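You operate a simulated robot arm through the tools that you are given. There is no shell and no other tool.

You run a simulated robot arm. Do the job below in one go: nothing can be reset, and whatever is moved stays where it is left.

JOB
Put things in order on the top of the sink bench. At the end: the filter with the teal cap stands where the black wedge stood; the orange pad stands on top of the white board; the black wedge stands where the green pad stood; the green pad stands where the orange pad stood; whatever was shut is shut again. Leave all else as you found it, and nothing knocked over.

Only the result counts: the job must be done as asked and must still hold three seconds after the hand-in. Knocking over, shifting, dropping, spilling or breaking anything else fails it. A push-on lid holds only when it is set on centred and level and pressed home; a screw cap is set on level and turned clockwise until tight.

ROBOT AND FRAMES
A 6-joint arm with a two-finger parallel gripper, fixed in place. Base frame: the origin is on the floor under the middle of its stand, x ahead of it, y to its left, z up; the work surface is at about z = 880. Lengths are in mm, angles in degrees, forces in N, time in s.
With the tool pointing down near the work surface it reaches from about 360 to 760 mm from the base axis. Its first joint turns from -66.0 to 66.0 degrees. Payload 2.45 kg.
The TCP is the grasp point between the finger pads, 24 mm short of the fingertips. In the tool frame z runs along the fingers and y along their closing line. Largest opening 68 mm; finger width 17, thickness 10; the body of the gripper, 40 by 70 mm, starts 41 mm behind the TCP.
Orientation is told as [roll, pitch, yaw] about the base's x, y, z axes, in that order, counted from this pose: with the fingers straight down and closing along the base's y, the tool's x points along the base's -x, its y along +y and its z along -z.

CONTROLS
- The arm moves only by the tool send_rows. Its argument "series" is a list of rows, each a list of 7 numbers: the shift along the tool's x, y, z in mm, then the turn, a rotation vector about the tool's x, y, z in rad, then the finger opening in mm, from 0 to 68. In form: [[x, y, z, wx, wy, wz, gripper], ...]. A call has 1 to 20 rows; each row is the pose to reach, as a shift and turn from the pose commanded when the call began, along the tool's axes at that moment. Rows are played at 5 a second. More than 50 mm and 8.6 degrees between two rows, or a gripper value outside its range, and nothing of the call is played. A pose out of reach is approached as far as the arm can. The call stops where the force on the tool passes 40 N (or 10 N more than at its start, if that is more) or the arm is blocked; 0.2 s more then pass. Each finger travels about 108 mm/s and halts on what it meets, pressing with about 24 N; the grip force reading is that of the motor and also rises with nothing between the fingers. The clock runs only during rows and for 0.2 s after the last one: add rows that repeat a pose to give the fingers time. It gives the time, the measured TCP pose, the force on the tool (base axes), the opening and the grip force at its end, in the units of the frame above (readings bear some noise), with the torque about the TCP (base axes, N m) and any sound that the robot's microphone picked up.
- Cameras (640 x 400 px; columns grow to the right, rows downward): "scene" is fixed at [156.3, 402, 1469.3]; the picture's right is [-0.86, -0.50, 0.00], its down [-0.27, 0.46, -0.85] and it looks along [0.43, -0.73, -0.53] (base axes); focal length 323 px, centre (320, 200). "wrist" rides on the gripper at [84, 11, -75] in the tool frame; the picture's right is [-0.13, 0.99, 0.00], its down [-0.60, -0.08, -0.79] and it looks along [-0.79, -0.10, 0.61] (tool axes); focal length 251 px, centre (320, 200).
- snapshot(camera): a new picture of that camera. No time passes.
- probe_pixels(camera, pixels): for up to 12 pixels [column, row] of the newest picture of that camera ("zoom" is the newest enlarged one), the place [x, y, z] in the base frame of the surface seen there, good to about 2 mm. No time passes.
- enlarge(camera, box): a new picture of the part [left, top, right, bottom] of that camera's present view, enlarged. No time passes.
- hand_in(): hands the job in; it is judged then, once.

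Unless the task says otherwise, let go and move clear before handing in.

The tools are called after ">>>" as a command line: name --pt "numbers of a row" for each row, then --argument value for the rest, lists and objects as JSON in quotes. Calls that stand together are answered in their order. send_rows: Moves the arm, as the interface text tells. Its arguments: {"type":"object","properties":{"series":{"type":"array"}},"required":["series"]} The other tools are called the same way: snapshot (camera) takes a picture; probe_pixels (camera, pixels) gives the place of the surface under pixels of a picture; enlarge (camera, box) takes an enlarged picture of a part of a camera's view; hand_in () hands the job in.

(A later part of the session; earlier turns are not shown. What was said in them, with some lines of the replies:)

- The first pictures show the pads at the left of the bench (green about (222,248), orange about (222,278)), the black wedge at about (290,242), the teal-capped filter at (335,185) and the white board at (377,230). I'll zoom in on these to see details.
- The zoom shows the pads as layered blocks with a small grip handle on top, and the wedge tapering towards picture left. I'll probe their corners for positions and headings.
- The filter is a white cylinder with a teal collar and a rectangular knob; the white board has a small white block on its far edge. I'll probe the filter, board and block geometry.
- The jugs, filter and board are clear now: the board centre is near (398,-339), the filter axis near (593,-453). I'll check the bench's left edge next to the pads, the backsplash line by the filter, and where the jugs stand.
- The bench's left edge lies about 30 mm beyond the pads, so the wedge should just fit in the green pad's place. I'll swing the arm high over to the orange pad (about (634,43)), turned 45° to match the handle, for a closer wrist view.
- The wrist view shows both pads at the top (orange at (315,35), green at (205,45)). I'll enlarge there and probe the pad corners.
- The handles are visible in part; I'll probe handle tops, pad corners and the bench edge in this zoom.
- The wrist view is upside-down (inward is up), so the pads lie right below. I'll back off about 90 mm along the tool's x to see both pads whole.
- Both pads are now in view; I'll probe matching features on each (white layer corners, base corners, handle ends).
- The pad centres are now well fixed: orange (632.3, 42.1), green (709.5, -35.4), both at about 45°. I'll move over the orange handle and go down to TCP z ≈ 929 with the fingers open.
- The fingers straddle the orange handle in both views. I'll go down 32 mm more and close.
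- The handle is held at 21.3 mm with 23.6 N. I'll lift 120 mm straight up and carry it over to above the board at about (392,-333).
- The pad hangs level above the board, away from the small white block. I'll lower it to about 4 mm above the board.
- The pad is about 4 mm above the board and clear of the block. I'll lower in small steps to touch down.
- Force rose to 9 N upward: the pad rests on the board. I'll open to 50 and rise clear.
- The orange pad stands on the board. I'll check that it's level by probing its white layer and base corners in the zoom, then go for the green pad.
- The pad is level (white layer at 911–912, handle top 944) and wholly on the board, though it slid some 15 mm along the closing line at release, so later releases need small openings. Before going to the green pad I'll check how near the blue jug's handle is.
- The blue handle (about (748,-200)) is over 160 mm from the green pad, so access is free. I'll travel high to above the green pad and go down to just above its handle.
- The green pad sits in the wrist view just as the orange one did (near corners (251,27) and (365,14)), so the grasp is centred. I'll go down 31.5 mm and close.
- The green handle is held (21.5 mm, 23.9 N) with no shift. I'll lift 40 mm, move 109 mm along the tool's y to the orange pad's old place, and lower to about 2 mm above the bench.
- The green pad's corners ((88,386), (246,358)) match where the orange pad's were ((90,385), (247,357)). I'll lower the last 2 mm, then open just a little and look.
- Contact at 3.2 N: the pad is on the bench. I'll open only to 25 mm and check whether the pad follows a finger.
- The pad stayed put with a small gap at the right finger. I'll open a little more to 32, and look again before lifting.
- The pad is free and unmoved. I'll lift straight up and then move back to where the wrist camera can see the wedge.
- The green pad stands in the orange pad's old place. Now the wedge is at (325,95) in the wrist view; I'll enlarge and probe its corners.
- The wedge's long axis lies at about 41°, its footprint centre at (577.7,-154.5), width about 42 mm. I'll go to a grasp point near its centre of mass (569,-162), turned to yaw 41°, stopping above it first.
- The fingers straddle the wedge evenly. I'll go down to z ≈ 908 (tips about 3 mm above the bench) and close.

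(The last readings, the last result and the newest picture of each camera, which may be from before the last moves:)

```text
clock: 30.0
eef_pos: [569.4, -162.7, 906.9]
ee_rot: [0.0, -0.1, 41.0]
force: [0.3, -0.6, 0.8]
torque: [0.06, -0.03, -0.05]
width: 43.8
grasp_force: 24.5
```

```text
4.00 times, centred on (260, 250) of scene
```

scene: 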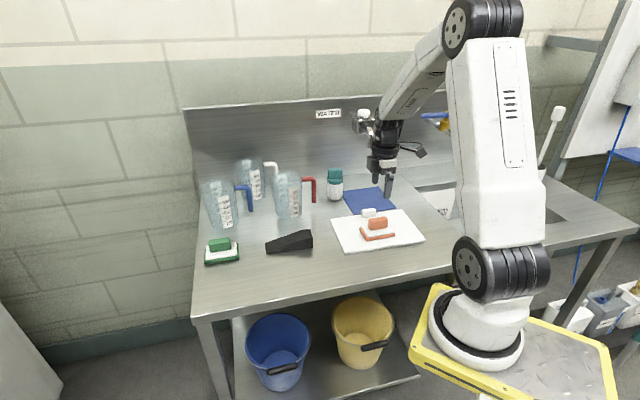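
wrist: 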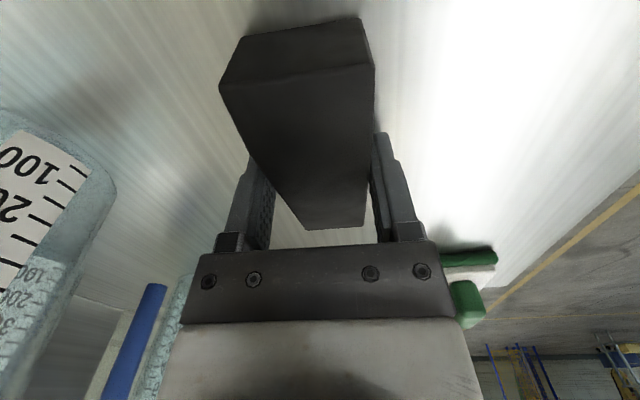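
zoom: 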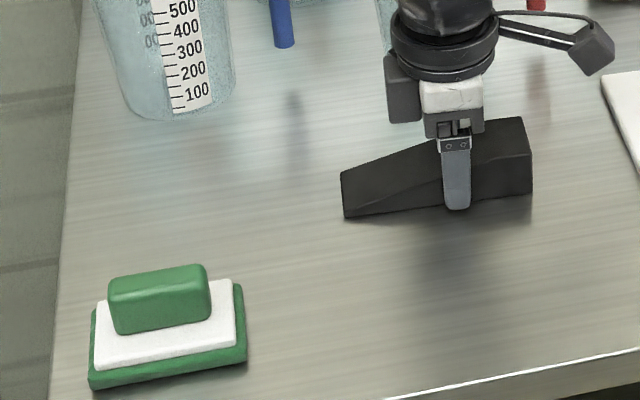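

The wedge is held (43.8 mm, 24.5 N) without moving. I'll lift 40 mm, carry it 178 mm to the green pad's old place and stop about 2 mm above the bench.

>>> send_rows --pt "0 0 -10 0 0 0 25" --pt "0 0 -40 0 0 0 25" --pt "-35.5 0.7 -40 0 0 0 25" --pt "-71 1.4 -40 0 0 0 25" --pt "-106.5 2 -40 0 0 0 25" --pt "-142 2.7 -40 0 0 0 25" --pt "-177.6 3.4 -40 0 0 0 25" --pt "-177.6 3.4 -40 0 0 0 25" --pt "-177.6 3.4 -20 0 0 0 25" --pt "-177.6 3.4 -6 0 0 0 25" --pt "-177.6 3.4 -2 0 0 0 25" --pt "-177.6 3.4 -2 0 0 0 25"

>>> enlarge --camera "scene" --box '[180, 200, 340, 300]'

>>> snapshot --camera "wrist"

```text
clock: 32.6
eef_pos: [700.7, -43.8, 908.3]
ee_rot: [0.0, 0.1, 40.9]
force: [-1.0, 0.3, 0.2]
torque: [0.01, 0.01, 0.03]
width: 43.8
grasp_force: 24.2
```

```text
4.00 times, centred on (260, 250) of scene
```

zoom: 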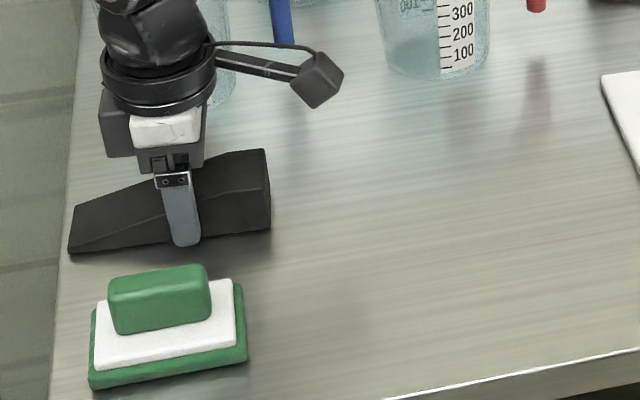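

```text
taken
```

wrist: 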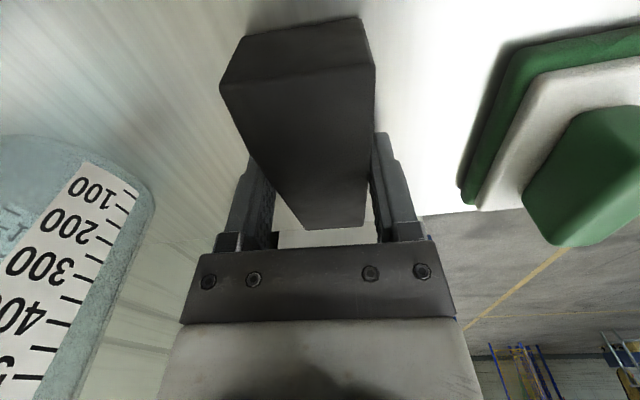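

The wedge's thin end ((68,253)) is just inside the bench edge (about (60,253)), as worked out. I'll lower it the last 2 mm.

>>> send_rows --pt "0 0 1 0 0 0 25" --pt "0 0 2 0 0 0 25" --pt "0 0 2 0 0 0 25"

```text
clock: 33.4
eef_pos: [700.4, -43.6, 906.4]
ee_rot: [-0.1, 0.0, 40.9]
force: [-4.7, -0.2, 5.3]
torque: [0.09, 0.17, 0.1]
width: 43.7
grasp_force: 23.8
```

Contact is 5.3 N up, so the wedge rests on the bench. I'll open in small steps to 48 and look.

>>> send_rows --pt "0 0 0 0 0 0 44.5" --pt "0 0 0 0 0 0 46" --pt "0 0 0 0 0 0 48" --pt "0 0 0 0 0 0 48"

>>> snapshot --camera "wrist"

>>> enlarge --camera "scene" --box '[180, 200, 340, 300]'

```text
clock: 34.4
eef_pos: [701.2, -43.1, 906.4]
ee_rot: [0.0, 0.1, 41.0]
force: [-0.6, -0.2, 0.4]
torque: [-0.04, -0.02, 0.02]
width: 47.9
grasp_force: 0.1
```

```text
taken
```

wrist: 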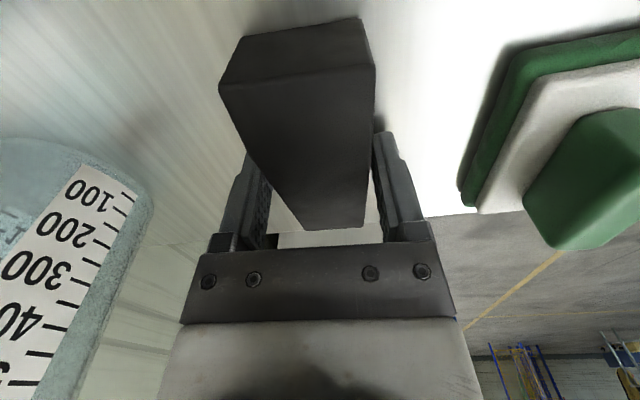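

```text
4.00 times, centred on (260, 250) of scene
```

zoom: 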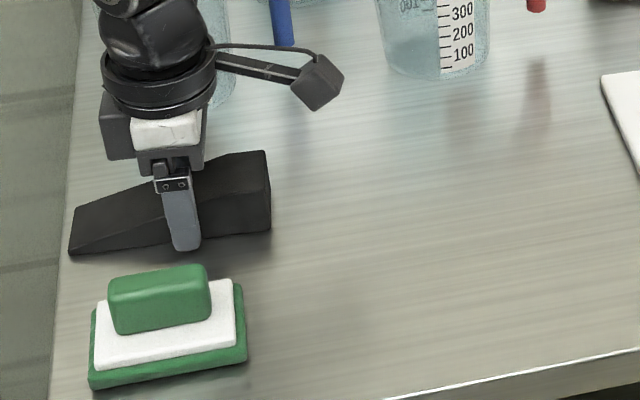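

The wedge is free and unmoved. I'll lift straight up and look at the result.

>>> send_rows --pt "0 0 0 0 0 0 52" --pt "0 0 -10 0 0 0 52" --pt "0 0 -40 0 0 0 52" --pt "0 0 -80 0 0 0 60" --pt "0 0 -120 0 0 0 68" --pt "0 0 -142 0 0 0 68" --pt "40 0 -142 0 0 0 68" --pt "80 0 -142 0 0 0 68" --pt "80 0 -142 0 0 0 68"

>>> snapshot --camera "wrist"

>>> enlarge --camera "scene" --box '[180, 200, 340, 300]'

>>> probe_pixels --camera "zoom" --pixels '[[71, 209], [72, 251], [265, 153], [270, 190], [269, 226], [77, 206], [270, 195], [95, 375], [244, 350], [60, 253], [62, 245], [64, 250]]'

```text
clock: 36.4
eef_pos: [640.3, -94.8, 1047.1]
ee_rot: [-0.1, 0.0, 41.0]
force: [0.2, -0.6, 0.0]
torque: [-0.01, -0.02, -0.03]
width: 68.0
grasp_force: 0.1
```

```text
taken
```

wrist: 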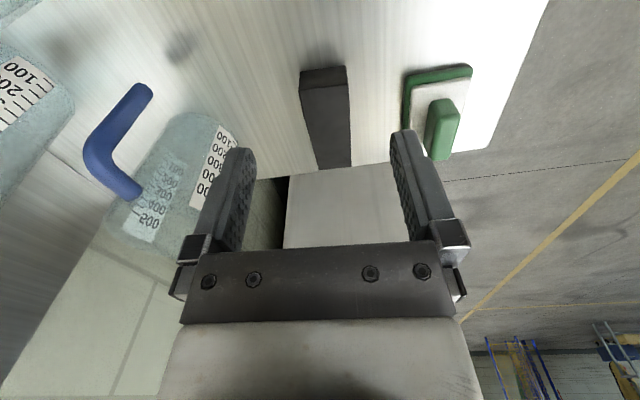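

```text
4.00 times, centred on (260, 250) of scene
```

zoom: 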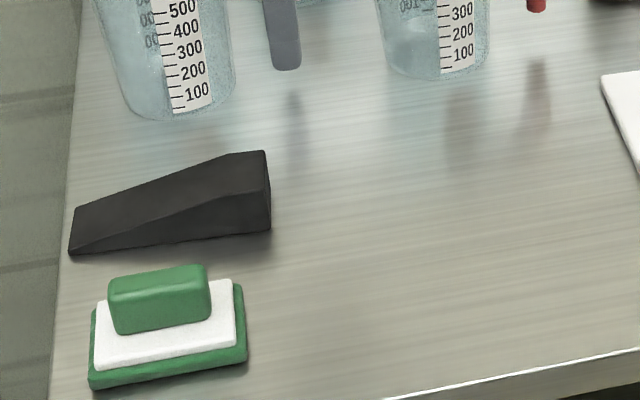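

```text
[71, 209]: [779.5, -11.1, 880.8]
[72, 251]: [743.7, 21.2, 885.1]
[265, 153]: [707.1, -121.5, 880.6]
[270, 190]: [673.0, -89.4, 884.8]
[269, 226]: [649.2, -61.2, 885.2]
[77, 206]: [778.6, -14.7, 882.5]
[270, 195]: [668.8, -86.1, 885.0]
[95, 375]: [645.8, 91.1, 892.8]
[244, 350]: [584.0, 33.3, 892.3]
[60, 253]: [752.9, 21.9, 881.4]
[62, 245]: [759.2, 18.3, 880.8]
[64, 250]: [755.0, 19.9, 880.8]
```

The wedge is well placed (footprint centre about (710,-36)). Next is the filter; the WATER tap at about (362,118) may be close to the arm there, so I'll look at it in detail.

>>> enlarge --camera "scene" --box '[290, 90, 450, 190]'

>>> probe_pixels --camera "scene" --pixels '[[362, 113], [362, 120], [354, 122], [370, 125], [370, 140], [371, 146], [360, 130], [378, 122], [440, 116], [456, 145], [440, 125], [328, 113]]'

```text
4.00 times, centred on (370, 140) of scene
```

zoom: 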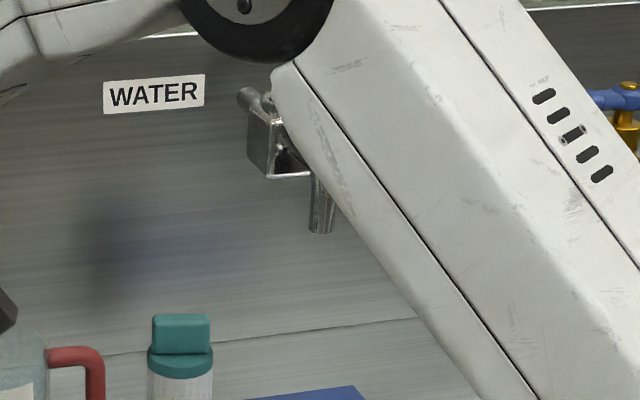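

```text
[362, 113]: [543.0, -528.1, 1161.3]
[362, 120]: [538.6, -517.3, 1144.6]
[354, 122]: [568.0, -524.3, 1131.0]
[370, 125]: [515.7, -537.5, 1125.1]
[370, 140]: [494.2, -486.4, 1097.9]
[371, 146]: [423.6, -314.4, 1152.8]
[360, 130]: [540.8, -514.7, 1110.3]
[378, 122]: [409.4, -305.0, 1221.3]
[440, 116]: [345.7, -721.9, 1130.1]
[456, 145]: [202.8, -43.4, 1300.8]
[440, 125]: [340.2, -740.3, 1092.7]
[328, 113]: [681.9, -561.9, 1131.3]
```

The tap's block sits about 65 mm to the side of the filter's axis, spanning z ≈ 1080–1165, where the wrist would be. I'll look at the wrist's size in the scene picture to judge clearance.

>>> snapshot --camera "scene"

>>> enlarge --camera "scene" --box '[180, 90, 340, 190]'

```text
taken
```

scene: 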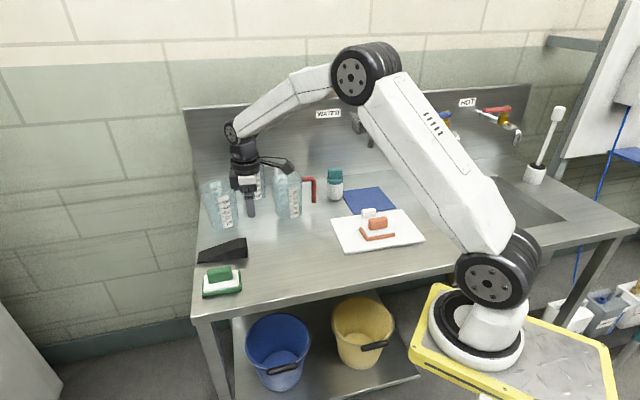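

```text
4.00 times, centred on (260, 140) of scene
```

zoom: 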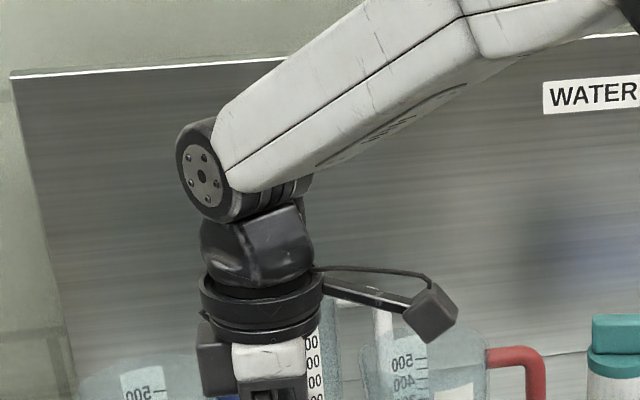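

The wrist ring and joint disc are visible. I'll probe them to get their height above the TCP and radii.

>>> probe_pixels --camera "zoom" --pixels '[[203, 300], [260, 315], [320, 290], [203, 178], [205, 235], [255, 245], [305, 240], [268, 365], [215, 375], [435, 315], [200, 125], [300, 185]]'

```text
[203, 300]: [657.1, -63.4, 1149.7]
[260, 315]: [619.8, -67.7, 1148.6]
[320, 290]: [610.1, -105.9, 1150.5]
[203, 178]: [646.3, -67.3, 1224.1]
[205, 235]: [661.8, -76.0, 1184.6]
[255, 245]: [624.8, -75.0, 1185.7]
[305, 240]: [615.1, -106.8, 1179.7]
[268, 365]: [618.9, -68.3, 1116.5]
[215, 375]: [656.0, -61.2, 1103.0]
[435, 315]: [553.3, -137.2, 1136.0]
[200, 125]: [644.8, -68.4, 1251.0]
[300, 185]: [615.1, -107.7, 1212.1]
```

The wrist is slim (radius about 35 mm), so a top grasp clears the tap if the camera boom points back toward the base (yaw about -37°). I'll move high to a viewing spot inward of the filter, turning the tool on the way.

>>> send_rows --pt "0 0 -20 0 0 0 68" --pt "0 0 -40 0 0 0 68" --pt "24.3 -11.7 -40 0 0 0.1134 68" --pt "48.5 -23.5 -40 0 0 0.2268 68" --pt "72.8 -35.2 -40 0 0 0.3403 68" --pt "97.1 -47 -40 0 0 0.4537 68" --pt "121.3 -58.7 -40 0 0 0.5671 68" --pt "145.6 -70.5 -40 0 0 0.6805 68" --pt "169.9 -82.2 -40 0 0 0.7939 68" --pt "194.1 -93.9 -40 0 0 0.9073 68" --pt "218.4 -105.7 -40 0 0 1.0208 68" --pt "242.7 -117.4 -40 0 0 1.1342 68" --pt "266.9 -129.2 -40 0 0 1.2476 68" --pt "291.2 -140.9 -40 0 0 1.361 68" --pt "291.2 -140.9 -40 0 0 1.361 68"

>>> snapshot --camera "wrist"

>>> snapshot --camera "scene"

```text
clock: 39.6
eef_pos: [512.8, -395.1, 1088.9]
ee_rot: [0.0, 0.0, -37.0]
force: [0.6, 0.2, 0.0]
torque: [0.02, 0.0, -0.02]
width: 68.1
grasp_force: 0.1
```

```text
taken
```

wrist: 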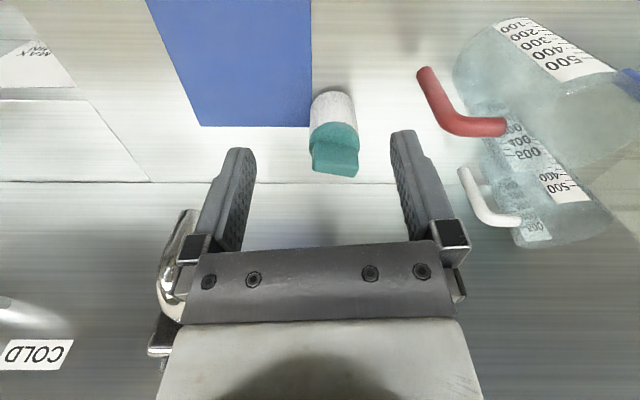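

```text
taken
```

scene: 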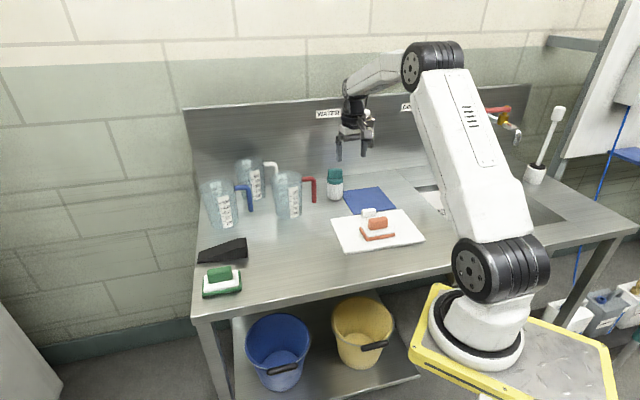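

The filter is clear in the wrist view at (335,130); the WATER tap spout shows left of the left finger at (180,260). I'll enlarge both and probe.

>>> enlarge --camera "wrist" --box '[270, 70, 414, 160]'

>>> probe_pixels --camera "wrist" --pixels '[[185, 215], [178, 240], [170, 270], [170, 300], [165, 335], [160, 350], [190, 212], [160, 290], [420, 72], [465, 125], [335, 160], [335, 100]]'

```text
4.44 times, centred on (342, 115) of wrist
```

zoom: 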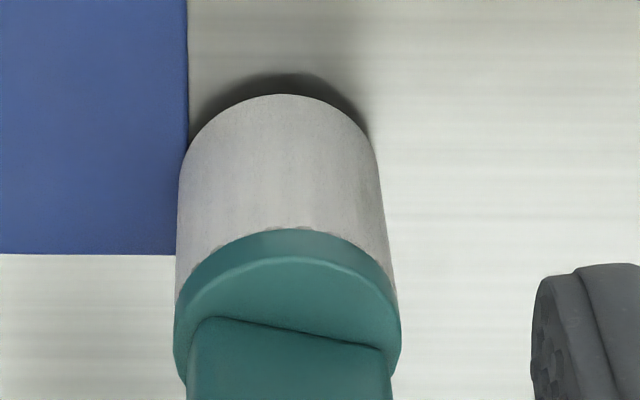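

```text
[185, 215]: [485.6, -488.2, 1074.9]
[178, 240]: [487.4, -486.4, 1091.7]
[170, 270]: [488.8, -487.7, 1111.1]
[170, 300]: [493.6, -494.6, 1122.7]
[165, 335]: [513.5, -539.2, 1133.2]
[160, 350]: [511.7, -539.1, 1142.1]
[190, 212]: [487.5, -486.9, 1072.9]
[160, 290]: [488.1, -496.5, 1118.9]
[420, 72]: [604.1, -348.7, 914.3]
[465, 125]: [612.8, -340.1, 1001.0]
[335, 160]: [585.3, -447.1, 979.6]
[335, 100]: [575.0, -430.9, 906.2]
```

The cap collar and body look equal in diameter. I'll probe the outline to pin down the filter's axis and the knob's heading.

>>> probe_pixels --camera "zoom" --pixels '[[178, 340], [397, 335], [285, 235], [285, 260], [285, 98], [285, 150], [182, 200], [378, 200], [210, 322], [375, 345], [285, 340], [285, 225]]'

>>> enlarge --camera "wrist" --box '[288, 110, 384, 190]'

```text
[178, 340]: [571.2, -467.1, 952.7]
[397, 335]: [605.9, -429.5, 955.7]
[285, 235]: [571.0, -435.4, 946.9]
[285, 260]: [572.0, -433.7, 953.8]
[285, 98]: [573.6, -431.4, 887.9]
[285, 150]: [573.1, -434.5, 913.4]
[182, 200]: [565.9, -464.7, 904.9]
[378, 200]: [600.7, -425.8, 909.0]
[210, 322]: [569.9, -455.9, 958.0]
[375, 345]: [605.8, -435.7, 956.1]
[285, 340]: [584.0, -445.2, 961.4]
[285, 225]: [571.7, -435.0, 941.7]
```

```text
5.00 times, centred on (336, 150) of wrist
```

zoom: 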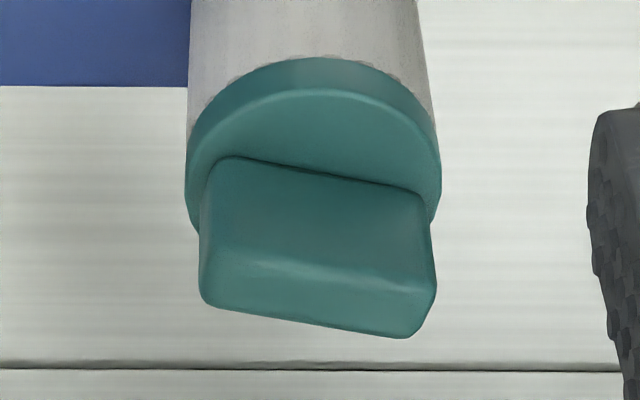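

The filter axis is at about (592.8,-452), diameter about 53 mm, cap collar from z 945 to 962, knob top at 988. I'll move above it at the present height and check alignment.

>>> send_rows --pt "-25 0.2 0 0 0 0 68" --pt "-50 0.5 0 0 0 0 68" --pt "-75 0.7 0 0 0 0 68" --pt "-99.3 0.9 0 0 0 0 68" --pt "-99.3 0.9 0 0 0 0 68" --pt "-99.3 0.9 0 0 0 0 68"

>>> snapshot --camera "wrist"

>>> enlarge --camera "scene" --box '[270, 90, 430, 220]'

```text
clock: 41.0
eef_pos: [587.7, -447.7, 1088.1]
ee_rot: [0.1, 0.0, -37.0]
force: [0.2, 0.6, 0.1]
torque: [0.02, -0.01, 0.0]
width: 68.4
grasp_force: 0.0
out of reach, approached as far as the arm can: row 4, 5, 6
```

```text
taken
```

wrist: 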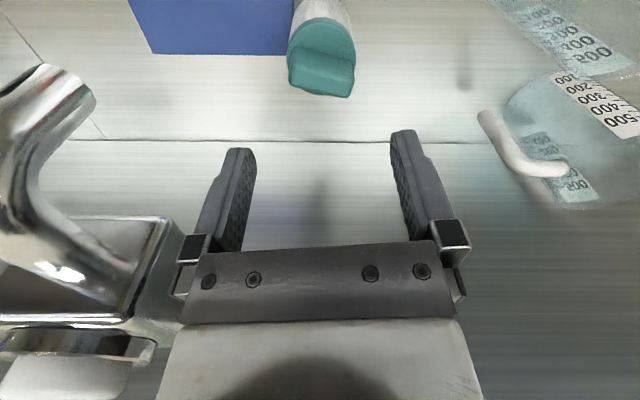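

```text
3.08 times, centred on (350, 155) of scene
```

zoom: 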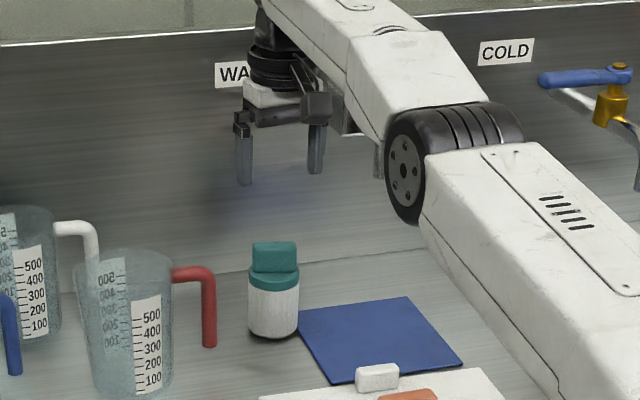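

The pose is just out of reach at this height (about 739 mm from the axis), but reach grows lower down. The tap's chrome block shows at the left, so I'll probe how near it comes to the tool axis.

>>> probe_pixels --camera "wrist" --pixels '[[165, 225], [178, 250], [178, 300], [150, 345], [80, 90], [40, 70], [90, 105], [120, 300], [140, 225], [60, 380], [120, 375], [150, 240]]'

>>> probe_pixels --camera "wrist" --pixels '[[291, 75], [354, 78], [352, 50], [290, 48], [300, 55], [350, 60], [323, 20], [323, 45], [294, 84], [350, 96], [320, 88], [323, 70]]'

```text
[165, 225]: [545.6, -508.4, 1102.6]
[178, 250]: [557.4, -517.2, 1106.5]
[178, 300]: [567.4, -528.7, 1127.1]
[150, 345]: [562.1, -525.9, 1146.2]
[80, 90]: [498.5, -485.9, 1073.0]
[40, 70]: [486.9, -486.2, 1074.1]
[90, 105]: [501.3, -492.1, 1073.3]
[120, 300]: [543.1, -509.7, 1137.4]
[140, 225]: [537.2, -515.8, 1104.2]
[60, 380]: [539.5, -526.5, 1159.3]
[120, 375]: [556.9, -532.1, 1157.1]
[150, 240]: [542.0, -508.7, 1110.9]
```

```text
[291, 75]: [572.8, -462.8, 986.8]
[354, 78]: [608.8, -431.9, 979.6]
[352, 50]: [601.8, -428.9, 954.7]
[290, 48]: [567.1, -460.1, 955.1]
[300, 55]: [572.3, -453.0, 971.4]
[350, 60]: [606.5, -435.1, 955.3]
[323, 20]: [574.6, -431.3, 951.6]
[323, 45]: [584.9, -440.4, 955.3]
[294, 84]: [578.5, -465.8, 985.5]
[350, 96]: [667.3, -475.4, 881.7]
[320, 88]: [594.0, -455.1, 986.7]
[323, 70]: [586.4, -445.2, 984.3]
```

The tap's nearest face is about 73 mm from the filter's axis, which leaves roughly 30 mm beside the wrist and forearm. I'll lower 40 mm (tips still 38 mm above the knob) and see where the TCP comes to.

>>> send_rows --pt "0 0 20 0 0 0 68" --pt "0 0 40 0 0 0 68" --pt "0 0 40 0 0 0 68" --pt "0 0 40 0 0 0 68"

>>> snapshot --camera "wrist"

>>> enlarge --camera "scene" --box '[270, 90, 430, 220]'

```text
clock: 42.0
eef_pos: [588.5, -448.2, 1048.4]
ee_rot: [0.0, 0.0, -37.0]
force: [0.1, -0.7, 0.6]
torque: [0.0, 0.03, 0.02]
width: 68.1
grasp_force: 0.2
```

```text
taken
```

wrist: 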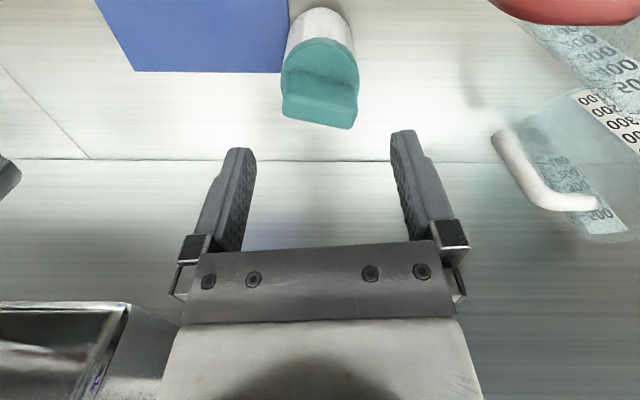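

```text
3.08 times, centred on (350, 155) of scene
```

zoom: 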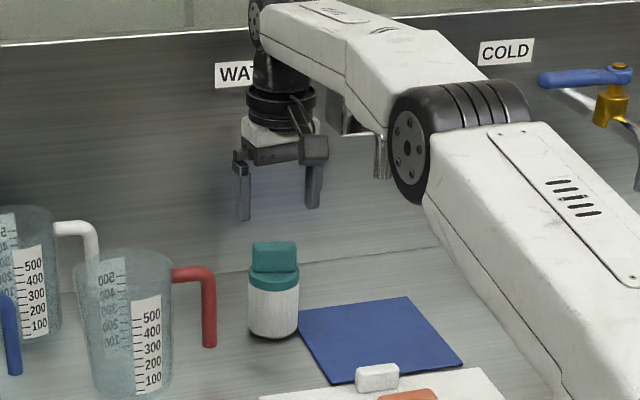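

The commanded pose was clipped to what was reachable, so I'm at (588.3,-448.1,1049). I'll measure the collar's outline from this closer view to refine the axis.

>>> enlarge --camera "wrist" --box '[256, 0, 384, 140]'

```text
2.86 times, centred on (320, 70) of wrist
```

zoom: 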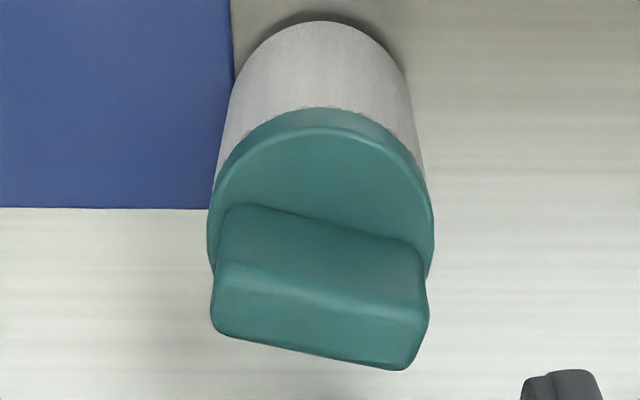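

>>> probe_pixels --camera "zoom" --pixels '[[213, 230], [431, 232], [318, 112], [318, 124], [318, 136], [224, 180], [418, 170], [228, 275], [420, 308], [222, 325], [400, 362], [320, 310]]'

>>> probe_pixels --camera "zoom" --pixels '[[318, 25], [318, 60], [318, 95], [240, 80], [402, 80], [260, 110], [380, 105], [318, 160], [240, 200], [410, 200], [318, 190], [250, 340]]'

```text
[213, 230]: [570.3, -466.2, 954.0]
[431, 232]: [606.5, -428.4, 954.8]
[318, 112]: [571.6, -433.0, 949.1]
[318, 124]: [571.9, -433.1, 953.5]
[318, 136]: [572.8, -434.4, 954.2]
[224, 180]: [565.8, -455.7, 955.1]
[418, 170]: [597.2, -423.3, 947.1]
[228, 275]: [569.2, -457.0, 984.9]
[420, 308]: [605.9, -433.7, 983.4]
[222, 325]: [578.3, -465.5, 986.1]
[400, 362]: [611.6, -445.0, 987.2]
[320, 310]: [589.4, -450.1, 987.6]
```

```text
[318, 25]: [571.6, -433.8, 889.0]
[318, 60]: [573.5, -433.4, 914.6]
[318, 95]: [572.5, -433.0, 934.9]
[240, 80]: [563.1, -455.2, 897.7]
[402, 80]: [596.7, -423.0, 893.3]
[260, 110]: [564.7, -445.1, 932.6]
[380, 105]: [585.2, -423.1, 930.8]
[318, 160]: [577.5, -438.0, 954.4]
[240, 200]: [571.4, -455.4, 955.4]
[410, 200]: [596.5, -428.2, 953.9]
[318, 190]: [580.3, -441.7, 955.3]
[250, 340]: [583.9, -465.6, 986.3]
```

The axis works out at (591.2,-450.4), with the collar only from z 946 to 955 and the knob to 987. At TCP z ≈ 950 the finger pads will mostly hold the white body below the collar. I'll centre and go down to z ≈ 1000 first.

>>> send_rows --pt "-2 0 15 0 0 0 68" --pt "-3.8 -0.1 30 0 0 0 68" --pt "-3.8 -0.1 48 0 0 0 68" --pt "-3.8 -0.1 48 0 0 0 68" --pt "-3.8 -0.1 48 0 0 0 68"

>>> snapshot --camera "wrist"

>>> enlarge --camera "scene" --box '[290, 110, 402, 210]'

```text
clock: 43.2
eef_pos: [590.7, -449.6, 999.7]
ee_rot: [0.0, -0.1, -37.0]
force: [0.4, -0.3, 0.4]
torque: [0.0, 0.03, -0.05]
width: 68.1
grasp_force: 0.1
```

```text
taken
```

wrist: 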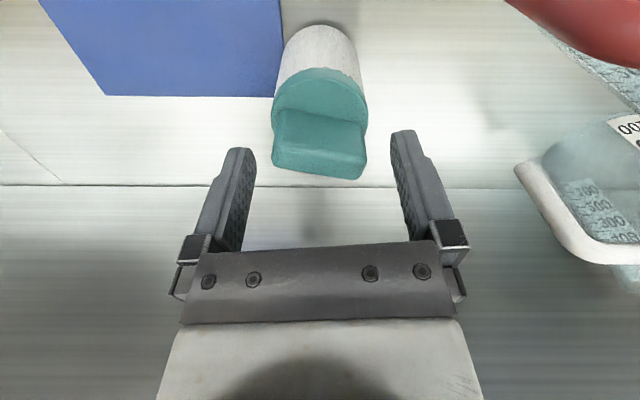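

```text
4.00 times, centred on (346, 160) of scene
```

zoom: 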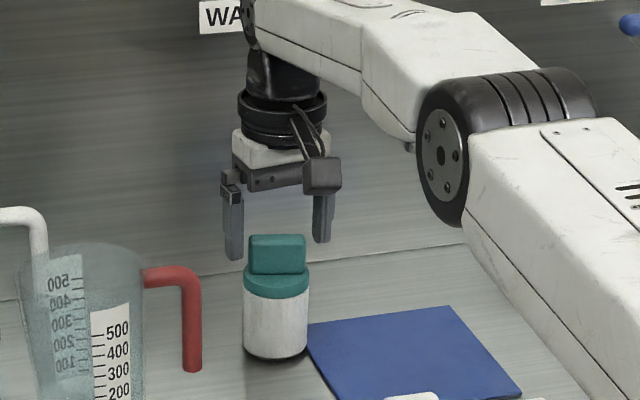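

Fingers are centred about the cap in both views. I'll descend slowly to z ≈ 950, watching the force.

>>> send_rows --pt "0 0 10 0 0 0 68" --pt "0 0 20 0 0 0 68" --pt "0 0 30 0 0 0 68" --pt "0 0 40 0 0 0 68" --pt "0 0 46 0 0 0 68" --pt "0 0 49 0 0 0 68" --pt "0 0 49 0 0 0 68"

>>> snapshot --camera "wrist"

>>> enlarge --camera "scene" --box '[290, 110, 402, 210]'

```text
clock: 44.8
eef_pos: [589.9, -449.1, 950.7]
ee_rot: [0.0, 0.1, -37.0]
force: [-1.0, 0.0, 0.4]
torque: [-0.01, 0.0, -0.01]
width: 68.0
grasp_force: 0.0
```

```text
taken
```

wrist: 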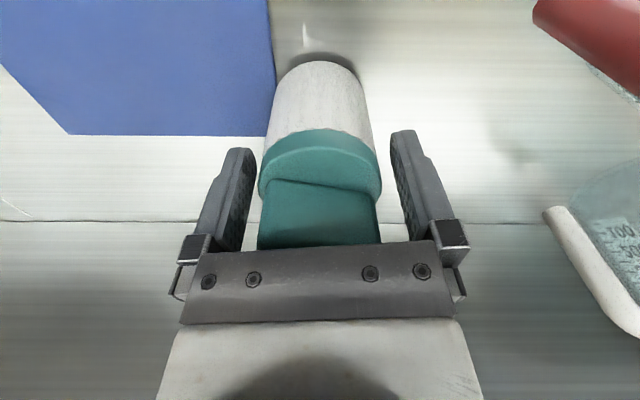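

```text
4.00 times, centred on (346, 160) of scene
```

zoom: 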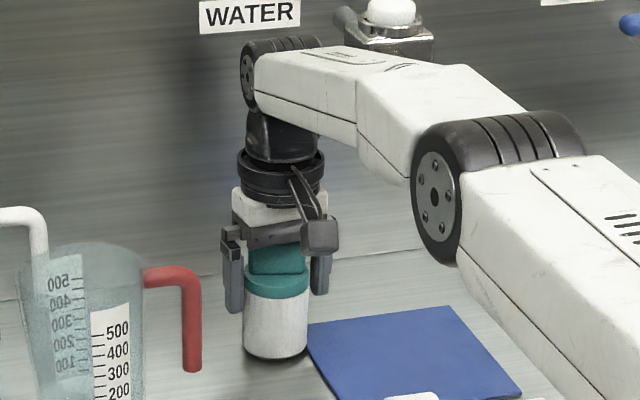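

The palm sits just above the knob and the fingertips reach past the collar onto the white body. I'll close gently.

>>> send_rows --pt "0 0 0 0 0 0 60" --pt "0 0 0 0 0 0 54" --pt "0 0 0 0 0 0 48" --pt "0 0 0 0 0 0 38" --pt "0 0 0 0 0 0 30" --pt "0 0 0 0 0 0 30"

>>> snapshot --camera "wrist"

>>> enlarge --camera "scene" --box '[290, 110, 402, 210]'

```text
clock: 46.2
eef_pos: [591.2, -449.9, 951.5]
ee_rot: [0.1, 0.0, -37.0]
force: [0.2, 0.0, 0.4]
torque: [-0.02, 0.02, 0.03]
width: 54.5
grasp_force: 23.8
```

```text
taken
```

wrist: 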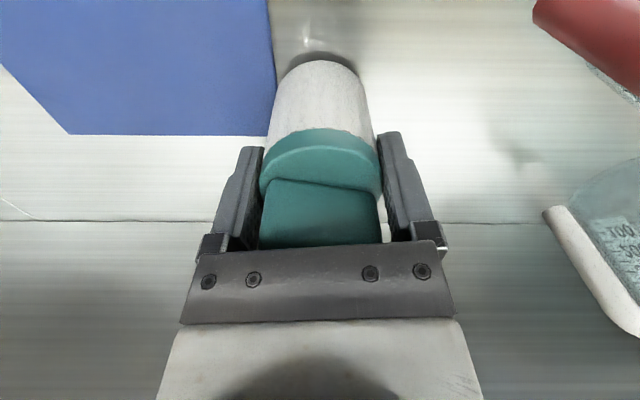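

```text
4.00 times, centred on (346, 160) of scene
```

zoom: 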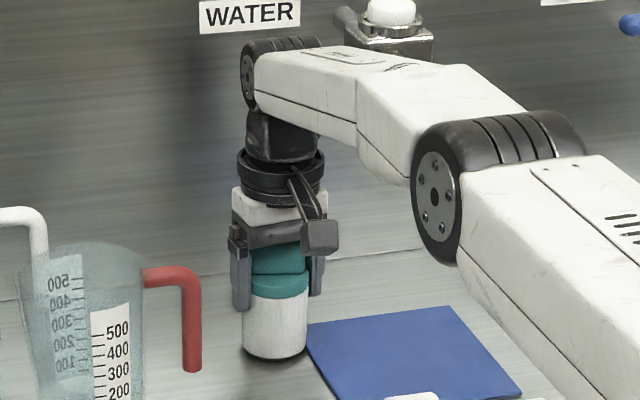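

The filter is held at 54.5 mm with 23.8 N and is still upright. I'll lift it 45 mm slowly and check that body and cap come up together.

>>> send_rows --pt "0 0 -3 0 0 0 30" --pt "0 0 -8 0 0 0 30" --pt "0 0 -16 0 0 0 30" --pt "0 0 -28 0 0 0 30" --pt "0 0 -40 0 0 0 30" --pt "0 0 -48 0 0 0 30" --pt "0 0 -48 0 0 0 30"

>>> snapshot --camera "wrist"

>>> enlarge --camera "scene" --box '[290, 110, 402, 210]'

```text
clock: 47.8
eef_pos: [590.3, -449.2, 998.7]
ee_rot: [0.0, -0.1, -37.0]
force: [0.4, -0.5, -1.5]
torque: [-0.01, 0.02, 0.02]
width: 54.7
grasp_force: 23.7
```

```text
taken
```

wrist: 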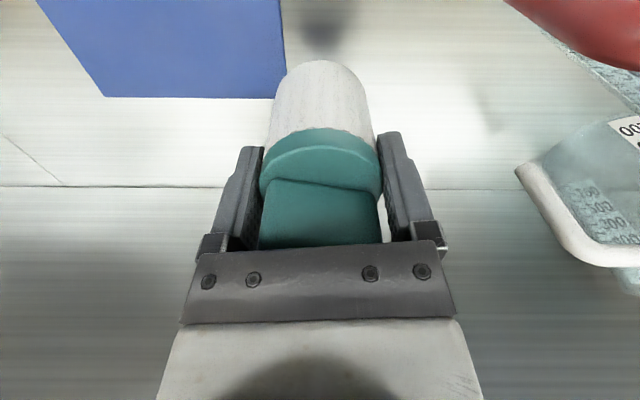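

```text
4.00 times, centred on (346, 160) of scene
```

zoom: 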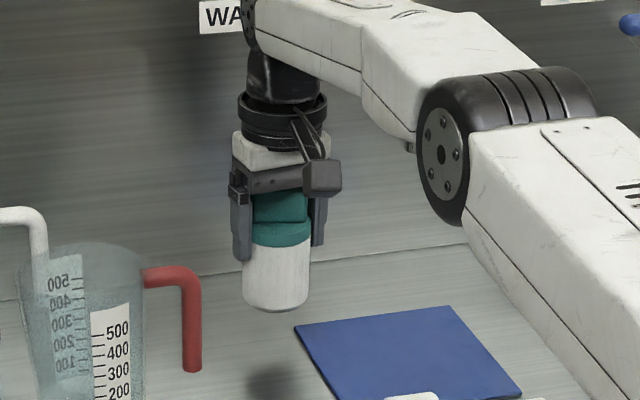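

Body and cap rise together and the filter hangs upright. I'll carry it inward and up first (away from the tap and the red jug handle), then round to above the wedge's old place (577.7,-154.5).

>>> send_rows --pt "15 0 -5 0 0 0 30" --pt "40 0 -15 0 0 0 30" --pt "68 0 -28 0 0 0 30" --pt "95 0 -40 0 0 0 30" --pt "111.2 23.1 -40 0 0 0 30" --pt "127.4 46.2 -40 0 0 0 30" --pt "143.7 69.4 -40 0 0 0 30" --pt "159.9 92.5 -40 0 0 0 30" --pt "165.7 119.7 -40 0 0 0 30" --pt "171.5 146.8 -40 0 0 0 30" --pt "177.3 174 -40 0 0 0 30" --pt "183.1 201.1 -40 0 0 0 30" --pt "187 219 -40 0 0 0 30" --pt "188.9 228.3 -40 0 0 0 30" --pt "188.9 228.3 -40 0 0 0 30" --pt "188.9 228.3 -40 0 0 0 30"

>>> snapshot --camera "wrist"

>>> snapshot --camera "scene"

```text
clock: 51.2
eef_pos: [577.8, -153.6, 1039.3]
ee_rot: [-0.1, 0.1, -37.0]
force: [1.1, 0.4, -1.5]
torque: [-0.04, -0.02, -0.02]
width: 54.6
grasp_force: 24.2
```

```text
taken
```

wrist: 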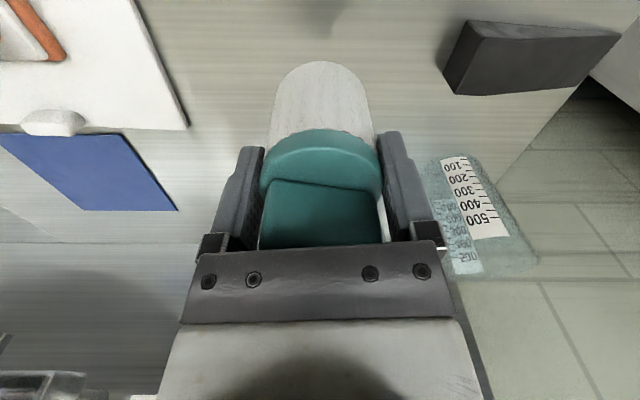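

```text
taken
```

scene: 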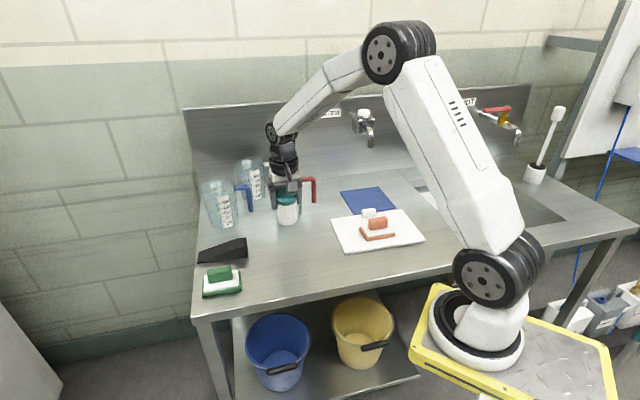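

The filter hangs upright above the wedge's old place at (577.8,-153.6). I'll lower it to about 4 mm above the bench.

>>> send_rows --pt "0 0 20 0 0 0 30" --pt "0 0 45 0 0 0 30" --pt "0 0 65 0 0 0 30" --pt "0 0 78 0 0 0 30" --pt "0 0 84 0 0 0 30" --pt "0 0 84 0 0 0 30"

>>> enlarge --camera "scene" --box '[210, 160, 370, 260]'

>>> snapshot --camera "wrist"

```text
clock: 52.6
eef_pos: [576.4, -153.3, 955.0]
ee_rot: [0.0, -0.1, -37.0]
force: [-0.3, 0.2, -1.8]
torque: [-0.01, -0.03, -0.03]
width: 54.4
grasp_force: 23.6
```

```text
4.00 times, centred on (290, 210) of scene
```

zoom: 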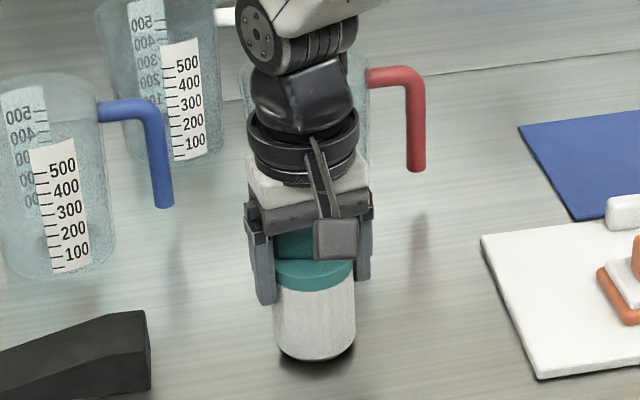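

```text
taken
```

wrist: 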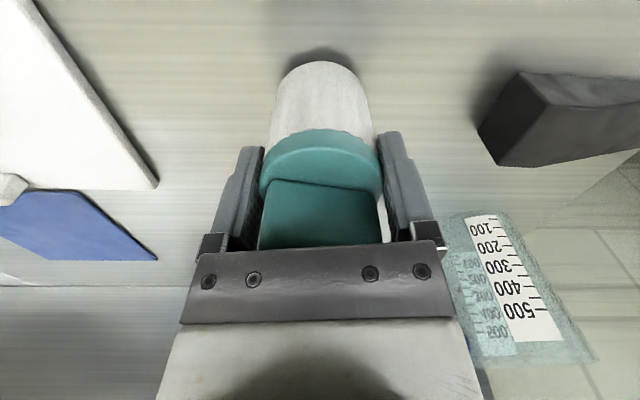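

The filter is a few mm above the bench with its shadow just under it. I'll lower in 1 mm steps until it touches.

>>> send_rows --pt "0 0 1.5 0 0 0 30" --pt "0 0 2.5 0 0 0 30" --pt "0 0 3.5 0 0 0 30" --pt "0 0 4 0 0 0 30" --pt "0 0 4 0 0 0 30"

```text
clock: 53.8
eef_pos: [576.8, -153.3, 951.5]
ee_rot: [0.1, 0.0, -37.0]
force: [-0.2, -0.4, -1.5]
torque: [-0.03, 0.0, 0.01]
width: 54.6
grasp_force: 24.3
```

The force still shows the weight (-1.5 N), so there's no contact yet. I'll lower in 0.5 mm steps.

>>> send_rows --pt "0 0 0.5 0 0 0 30" --pt "0 0 1.0 0 0 0 30" --pt "0 0 1.0 0 0 0 30"

```text
clock: 54.6
eef_pos: [576.2, -152.9, 950.7]
ee_rot: [-0.1, -0.1, -36.9]
force: [-4.6, 2.9, 17.0]
torque: [0.15, 0.33, -0.08]
width: 54.8
grasp_force: 24.1
```

Contact at 17 N; I'll back off 0.6 mm to relax it before opening.

>>> send_rows --pt "0 0 -0.6 0 0 0 30" --pt "0 0 -0.6 0 0 0 30"

```text
clock: 55.2
eef_pos: [576.4, -153.4, 950.8]
ee_rot: [0.0, -0.1, -37.0]
force: [-2.2, -0.9, 12.3]
torque: [-0.12, 0.14, -0.03]
width: 54.4
grasp_force: 24.3
```

>>> send_rows --pt "0 0 -0.4 0 0 0 30" --pt "0 0 -0.6 0 0 0 30" --pt "0 0 -0.6 0 0 0 30"

```text
clock: 56.0
eef_pos: [577.2, -153.0, 951.6]
ee_rot: [0.0, 0.0, -36.9]
force: [1.9, -1.2, 3.8]
torque: [-0.18, -0.22, 0.02]
width: 54.3
grasp_force: 23.5
```

The contact force is down to 3.8 N, so the filter stands on the bench with little preload. I'll open in small steps to 59 and look.

>>> send_rows --pt "0 0 0 0 0 0 55" --pt "0 0 0 0 0 0 56" --pt "0 0 0 0 0 0 57" --pt "0 0 0 0 0 0 59" --pt "0 0 0 0 0 0 59"

>>> snapshot --camera "wrist"

>>> enlarge --camera "scene" --box '[210, 160, 370, 260]'

```text
clock: 57.2
eef_pos: [576.0, -153.7, 951.7]
ee_rot: [0.0, 0.0, -36.9]
force: [-0.5, 0.4, -0.4]
torque: [0.04, -0.01, 0.01]
width: 59.0
grasp_force: 0.0
```

```text
taken
```

wrist: 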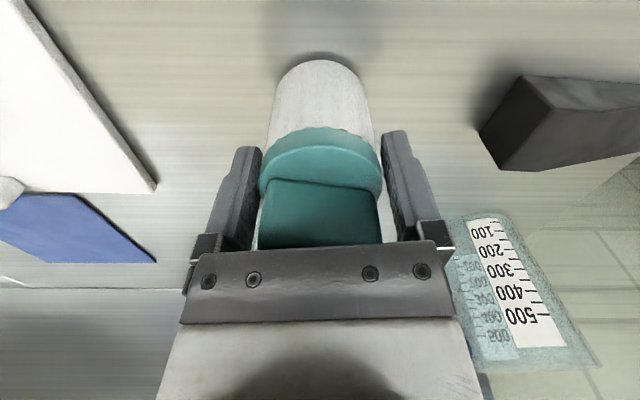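

```text
4.00 times, centred on (290, 210) of scene
```

zoom: 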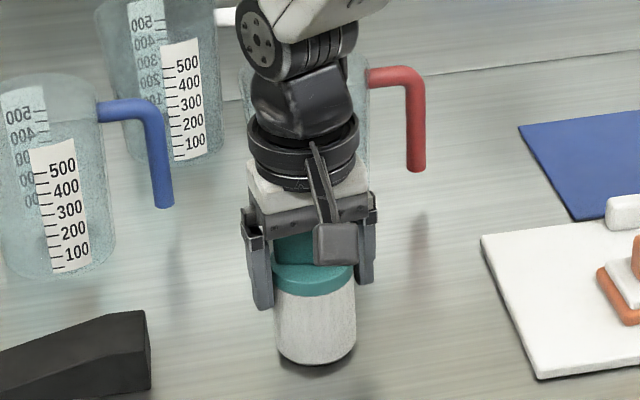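

The filter stands free between the open fingers. I'll open to 66 and rise straight up.

>>> send_rows --pt "0 0 0 0 0 0 62" --pt "0 0 0 0 0 0 67" --pt "0 0 0 0 0 0 67" --pt "0 0 -10 0 0 0 67" --pt "0 0 -25 0 0 0 67" --pt "0 0 -45 0 0 0 67" --pt "0 0 -70 0 0 0 67" --pt "0 0 -105 0 0 0 68" --pt "0 0 -140 0 0 0 68" --pt "40 0 -140 0 0 0 68" --pt "80 0 -140 0 0 0 68" --pt "80 0 -140 0 0 0 68"

>>> snapshot --camera "wrist"

>>> snapshot --camera "scene"

>>> enlarge --camera "scene" --box '[210, 160, 370, 260]'

```text
clock: 59.8
eef_pos: [512.5, -105.9, 1091.2]
ee_rot: [-0.1, 0.0, -37.0]
force: [0.6, -0.7, 0.1]
torque: [0.03, 0.01, 0.01]
width: 67.8
grasp_force: 0.1
```

```text
taken
```

wrist: 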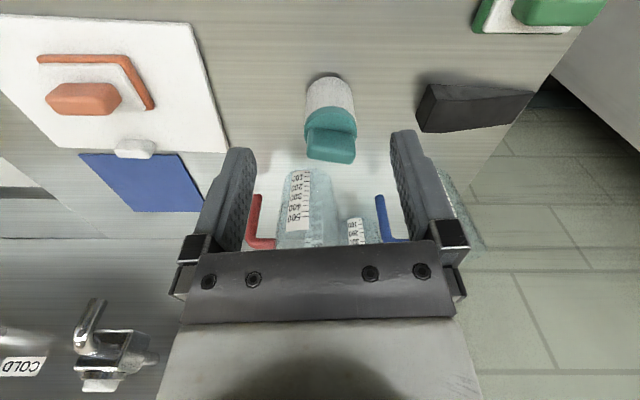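

```text
taken
```

scene: 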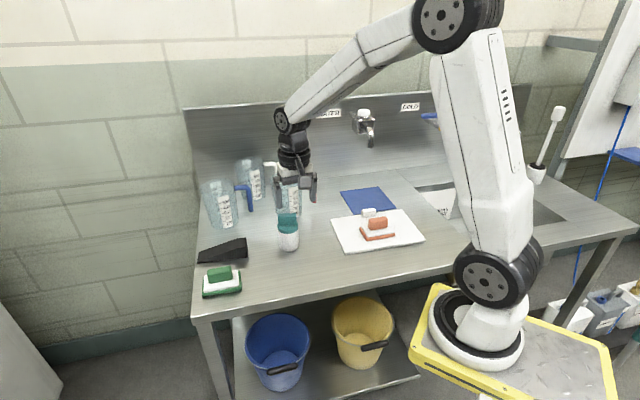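

```text
4.00 times, centred on (290, 210) of scene
```

zoom: 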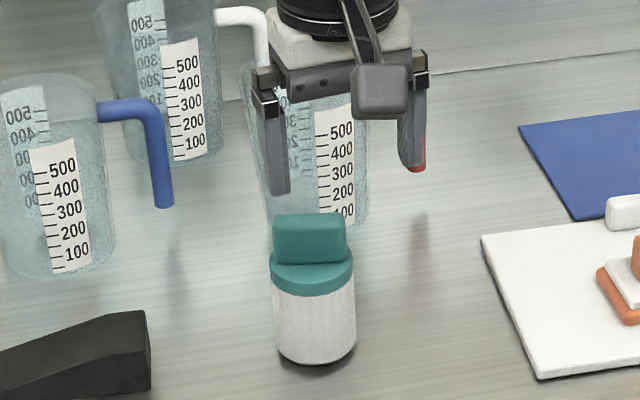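

The filter stands upright with its cap on. I'll probe its position and verticality, and re-check the other pieces.

>>> probe_pixels --camera "zoom" --pixels '[[312, 355], [312, 320], [312, 300], [312, 280], [275, 320], [353, 320], [272, 275], [352, 275], [280, 220], [340, 220], [312, 240], [312, 255]]'

>>> enlarge --camera "wrist" --box '[280, 60, 380, 170]'

>>> enlarge --camera "scene" --box '[310, 170, 470, 270]'

```text
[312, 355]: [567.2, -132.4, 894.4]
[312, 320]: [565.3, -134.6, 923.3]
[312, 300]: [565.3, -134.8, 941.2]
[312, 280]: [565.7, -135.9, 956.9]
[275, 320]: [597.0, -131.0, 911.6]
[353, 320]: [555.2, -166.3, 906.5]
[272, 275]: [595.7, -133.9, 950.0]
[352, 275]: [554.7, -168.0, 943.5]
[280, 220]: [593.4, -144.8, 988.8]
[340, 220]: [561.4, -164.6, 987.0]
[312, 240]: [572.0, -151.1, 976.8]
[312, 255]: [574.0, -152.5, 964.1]
```

```text
3.64 times, centred on (330, 115) of wrist
```

zoom: 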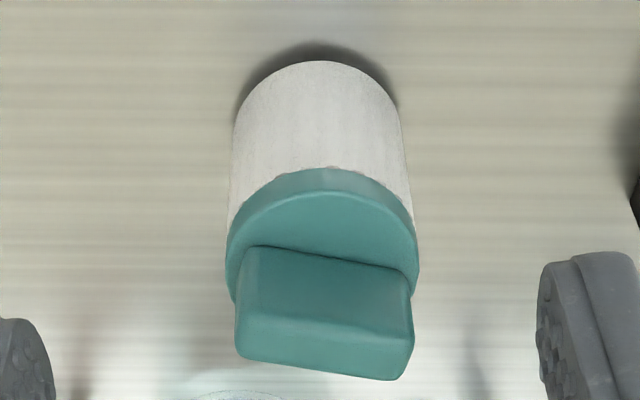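

```text
4.00 times, centred on (390, 220) of scene
```

zoom: 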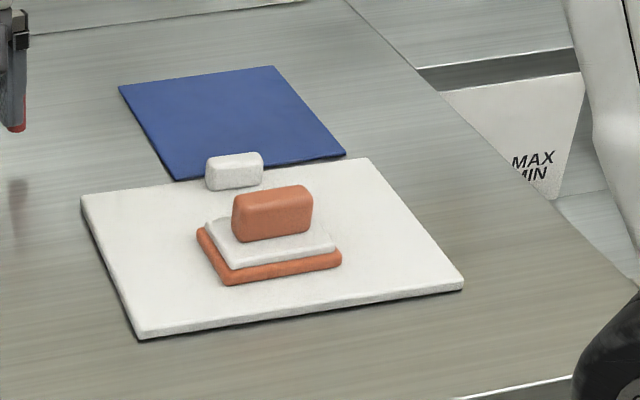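

The filter's axis is at about (579,-153), knob heading unchanged (about 32°) and knob top again at 988, so it's upright with the cap untouched. I'll do one last tight check of the filter and an overall comparison with the start.

>>> enlarge --camera "scene" --box '[256, 200, 320, 260]'

>>> probe_pixels --camera "scene" --pixels '[[377, 222], [369, 212], [370, 198], [335, 245], [400, 250], [250, 190], [314, 198], [222, 243], [220, 275], [222, 250], [288, 230], [288, 240]]'

>>> enlarge --camera "scene" --box '[180, 200, 340, 300]'

```text
6.67 times, centred on (288, 230) of scene
```

zoom: 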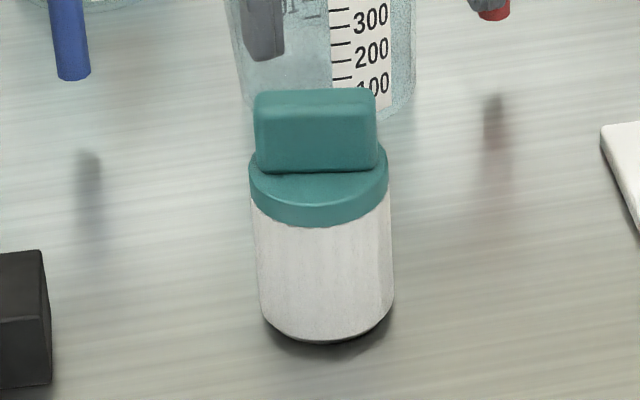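

```text
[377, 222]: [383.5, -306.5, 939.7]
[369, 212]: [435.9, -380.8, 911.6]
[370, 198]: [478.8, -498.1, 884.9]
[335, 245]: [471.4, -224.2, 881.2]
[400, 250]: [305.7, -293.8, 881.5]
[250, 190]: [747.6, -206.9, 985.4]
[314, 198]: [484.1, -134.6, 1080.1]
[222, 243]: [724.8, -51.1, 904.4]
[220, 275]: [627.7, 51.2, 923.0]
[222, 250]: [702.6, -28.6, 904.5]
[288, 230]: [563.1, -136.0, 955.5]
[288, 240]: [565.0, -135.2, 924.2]
```

```text
4.00 times, centred on (260, 250) of scene
```

zoom: 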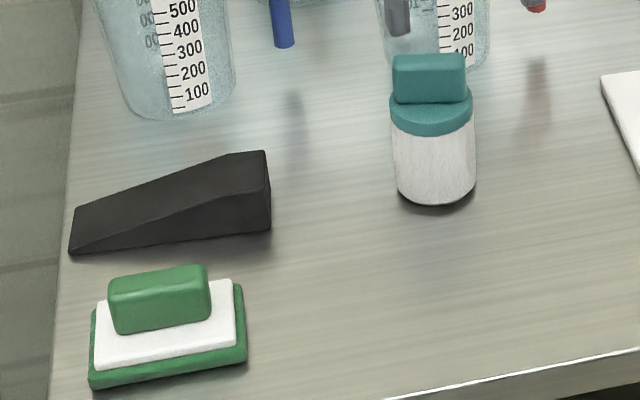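

All four pieces are in place: the filter stands vertically where the wedge was, the wedge where the green pad was, the green pad where the orange pad was, and the orange pad lies flat on the board. The board, block, mat and jugs probe the same as at the start, and the gripper is open and clear, so I'll hand in.

>>> hand_in

```text
The job is handed in.
```

The job is handed in, and my last pictures and readings show every piece where you asked; I haven't seen a verdict.

| Piece | Now stands | Check before hand-in |
|---|---|---|
| Filter with teal cap | Where the black wedge stood | Within about 3 mm, upright, cap still on and not twisted |
| Orange pad | On top of the white board | Level and wholly on the board |
| Black wedge | Where the green pad stood | Within about 2 mm; its thin end is about 6 mm from the bench's left edge |
| Green pad | Where the orange pad stood | Corners match the old orange pad position in the pictures |

- **Orange pad slip:** it slid about 15 mm sideways when I let go of it. It ended near the middle of the board, about 17 mm from its front edge, and I left it there.
- **Everything else:** the board, its small block, the blue mat and the jugs look unmoved. Nothing was opened or knocked over, and the gripper was open and clear at the end.
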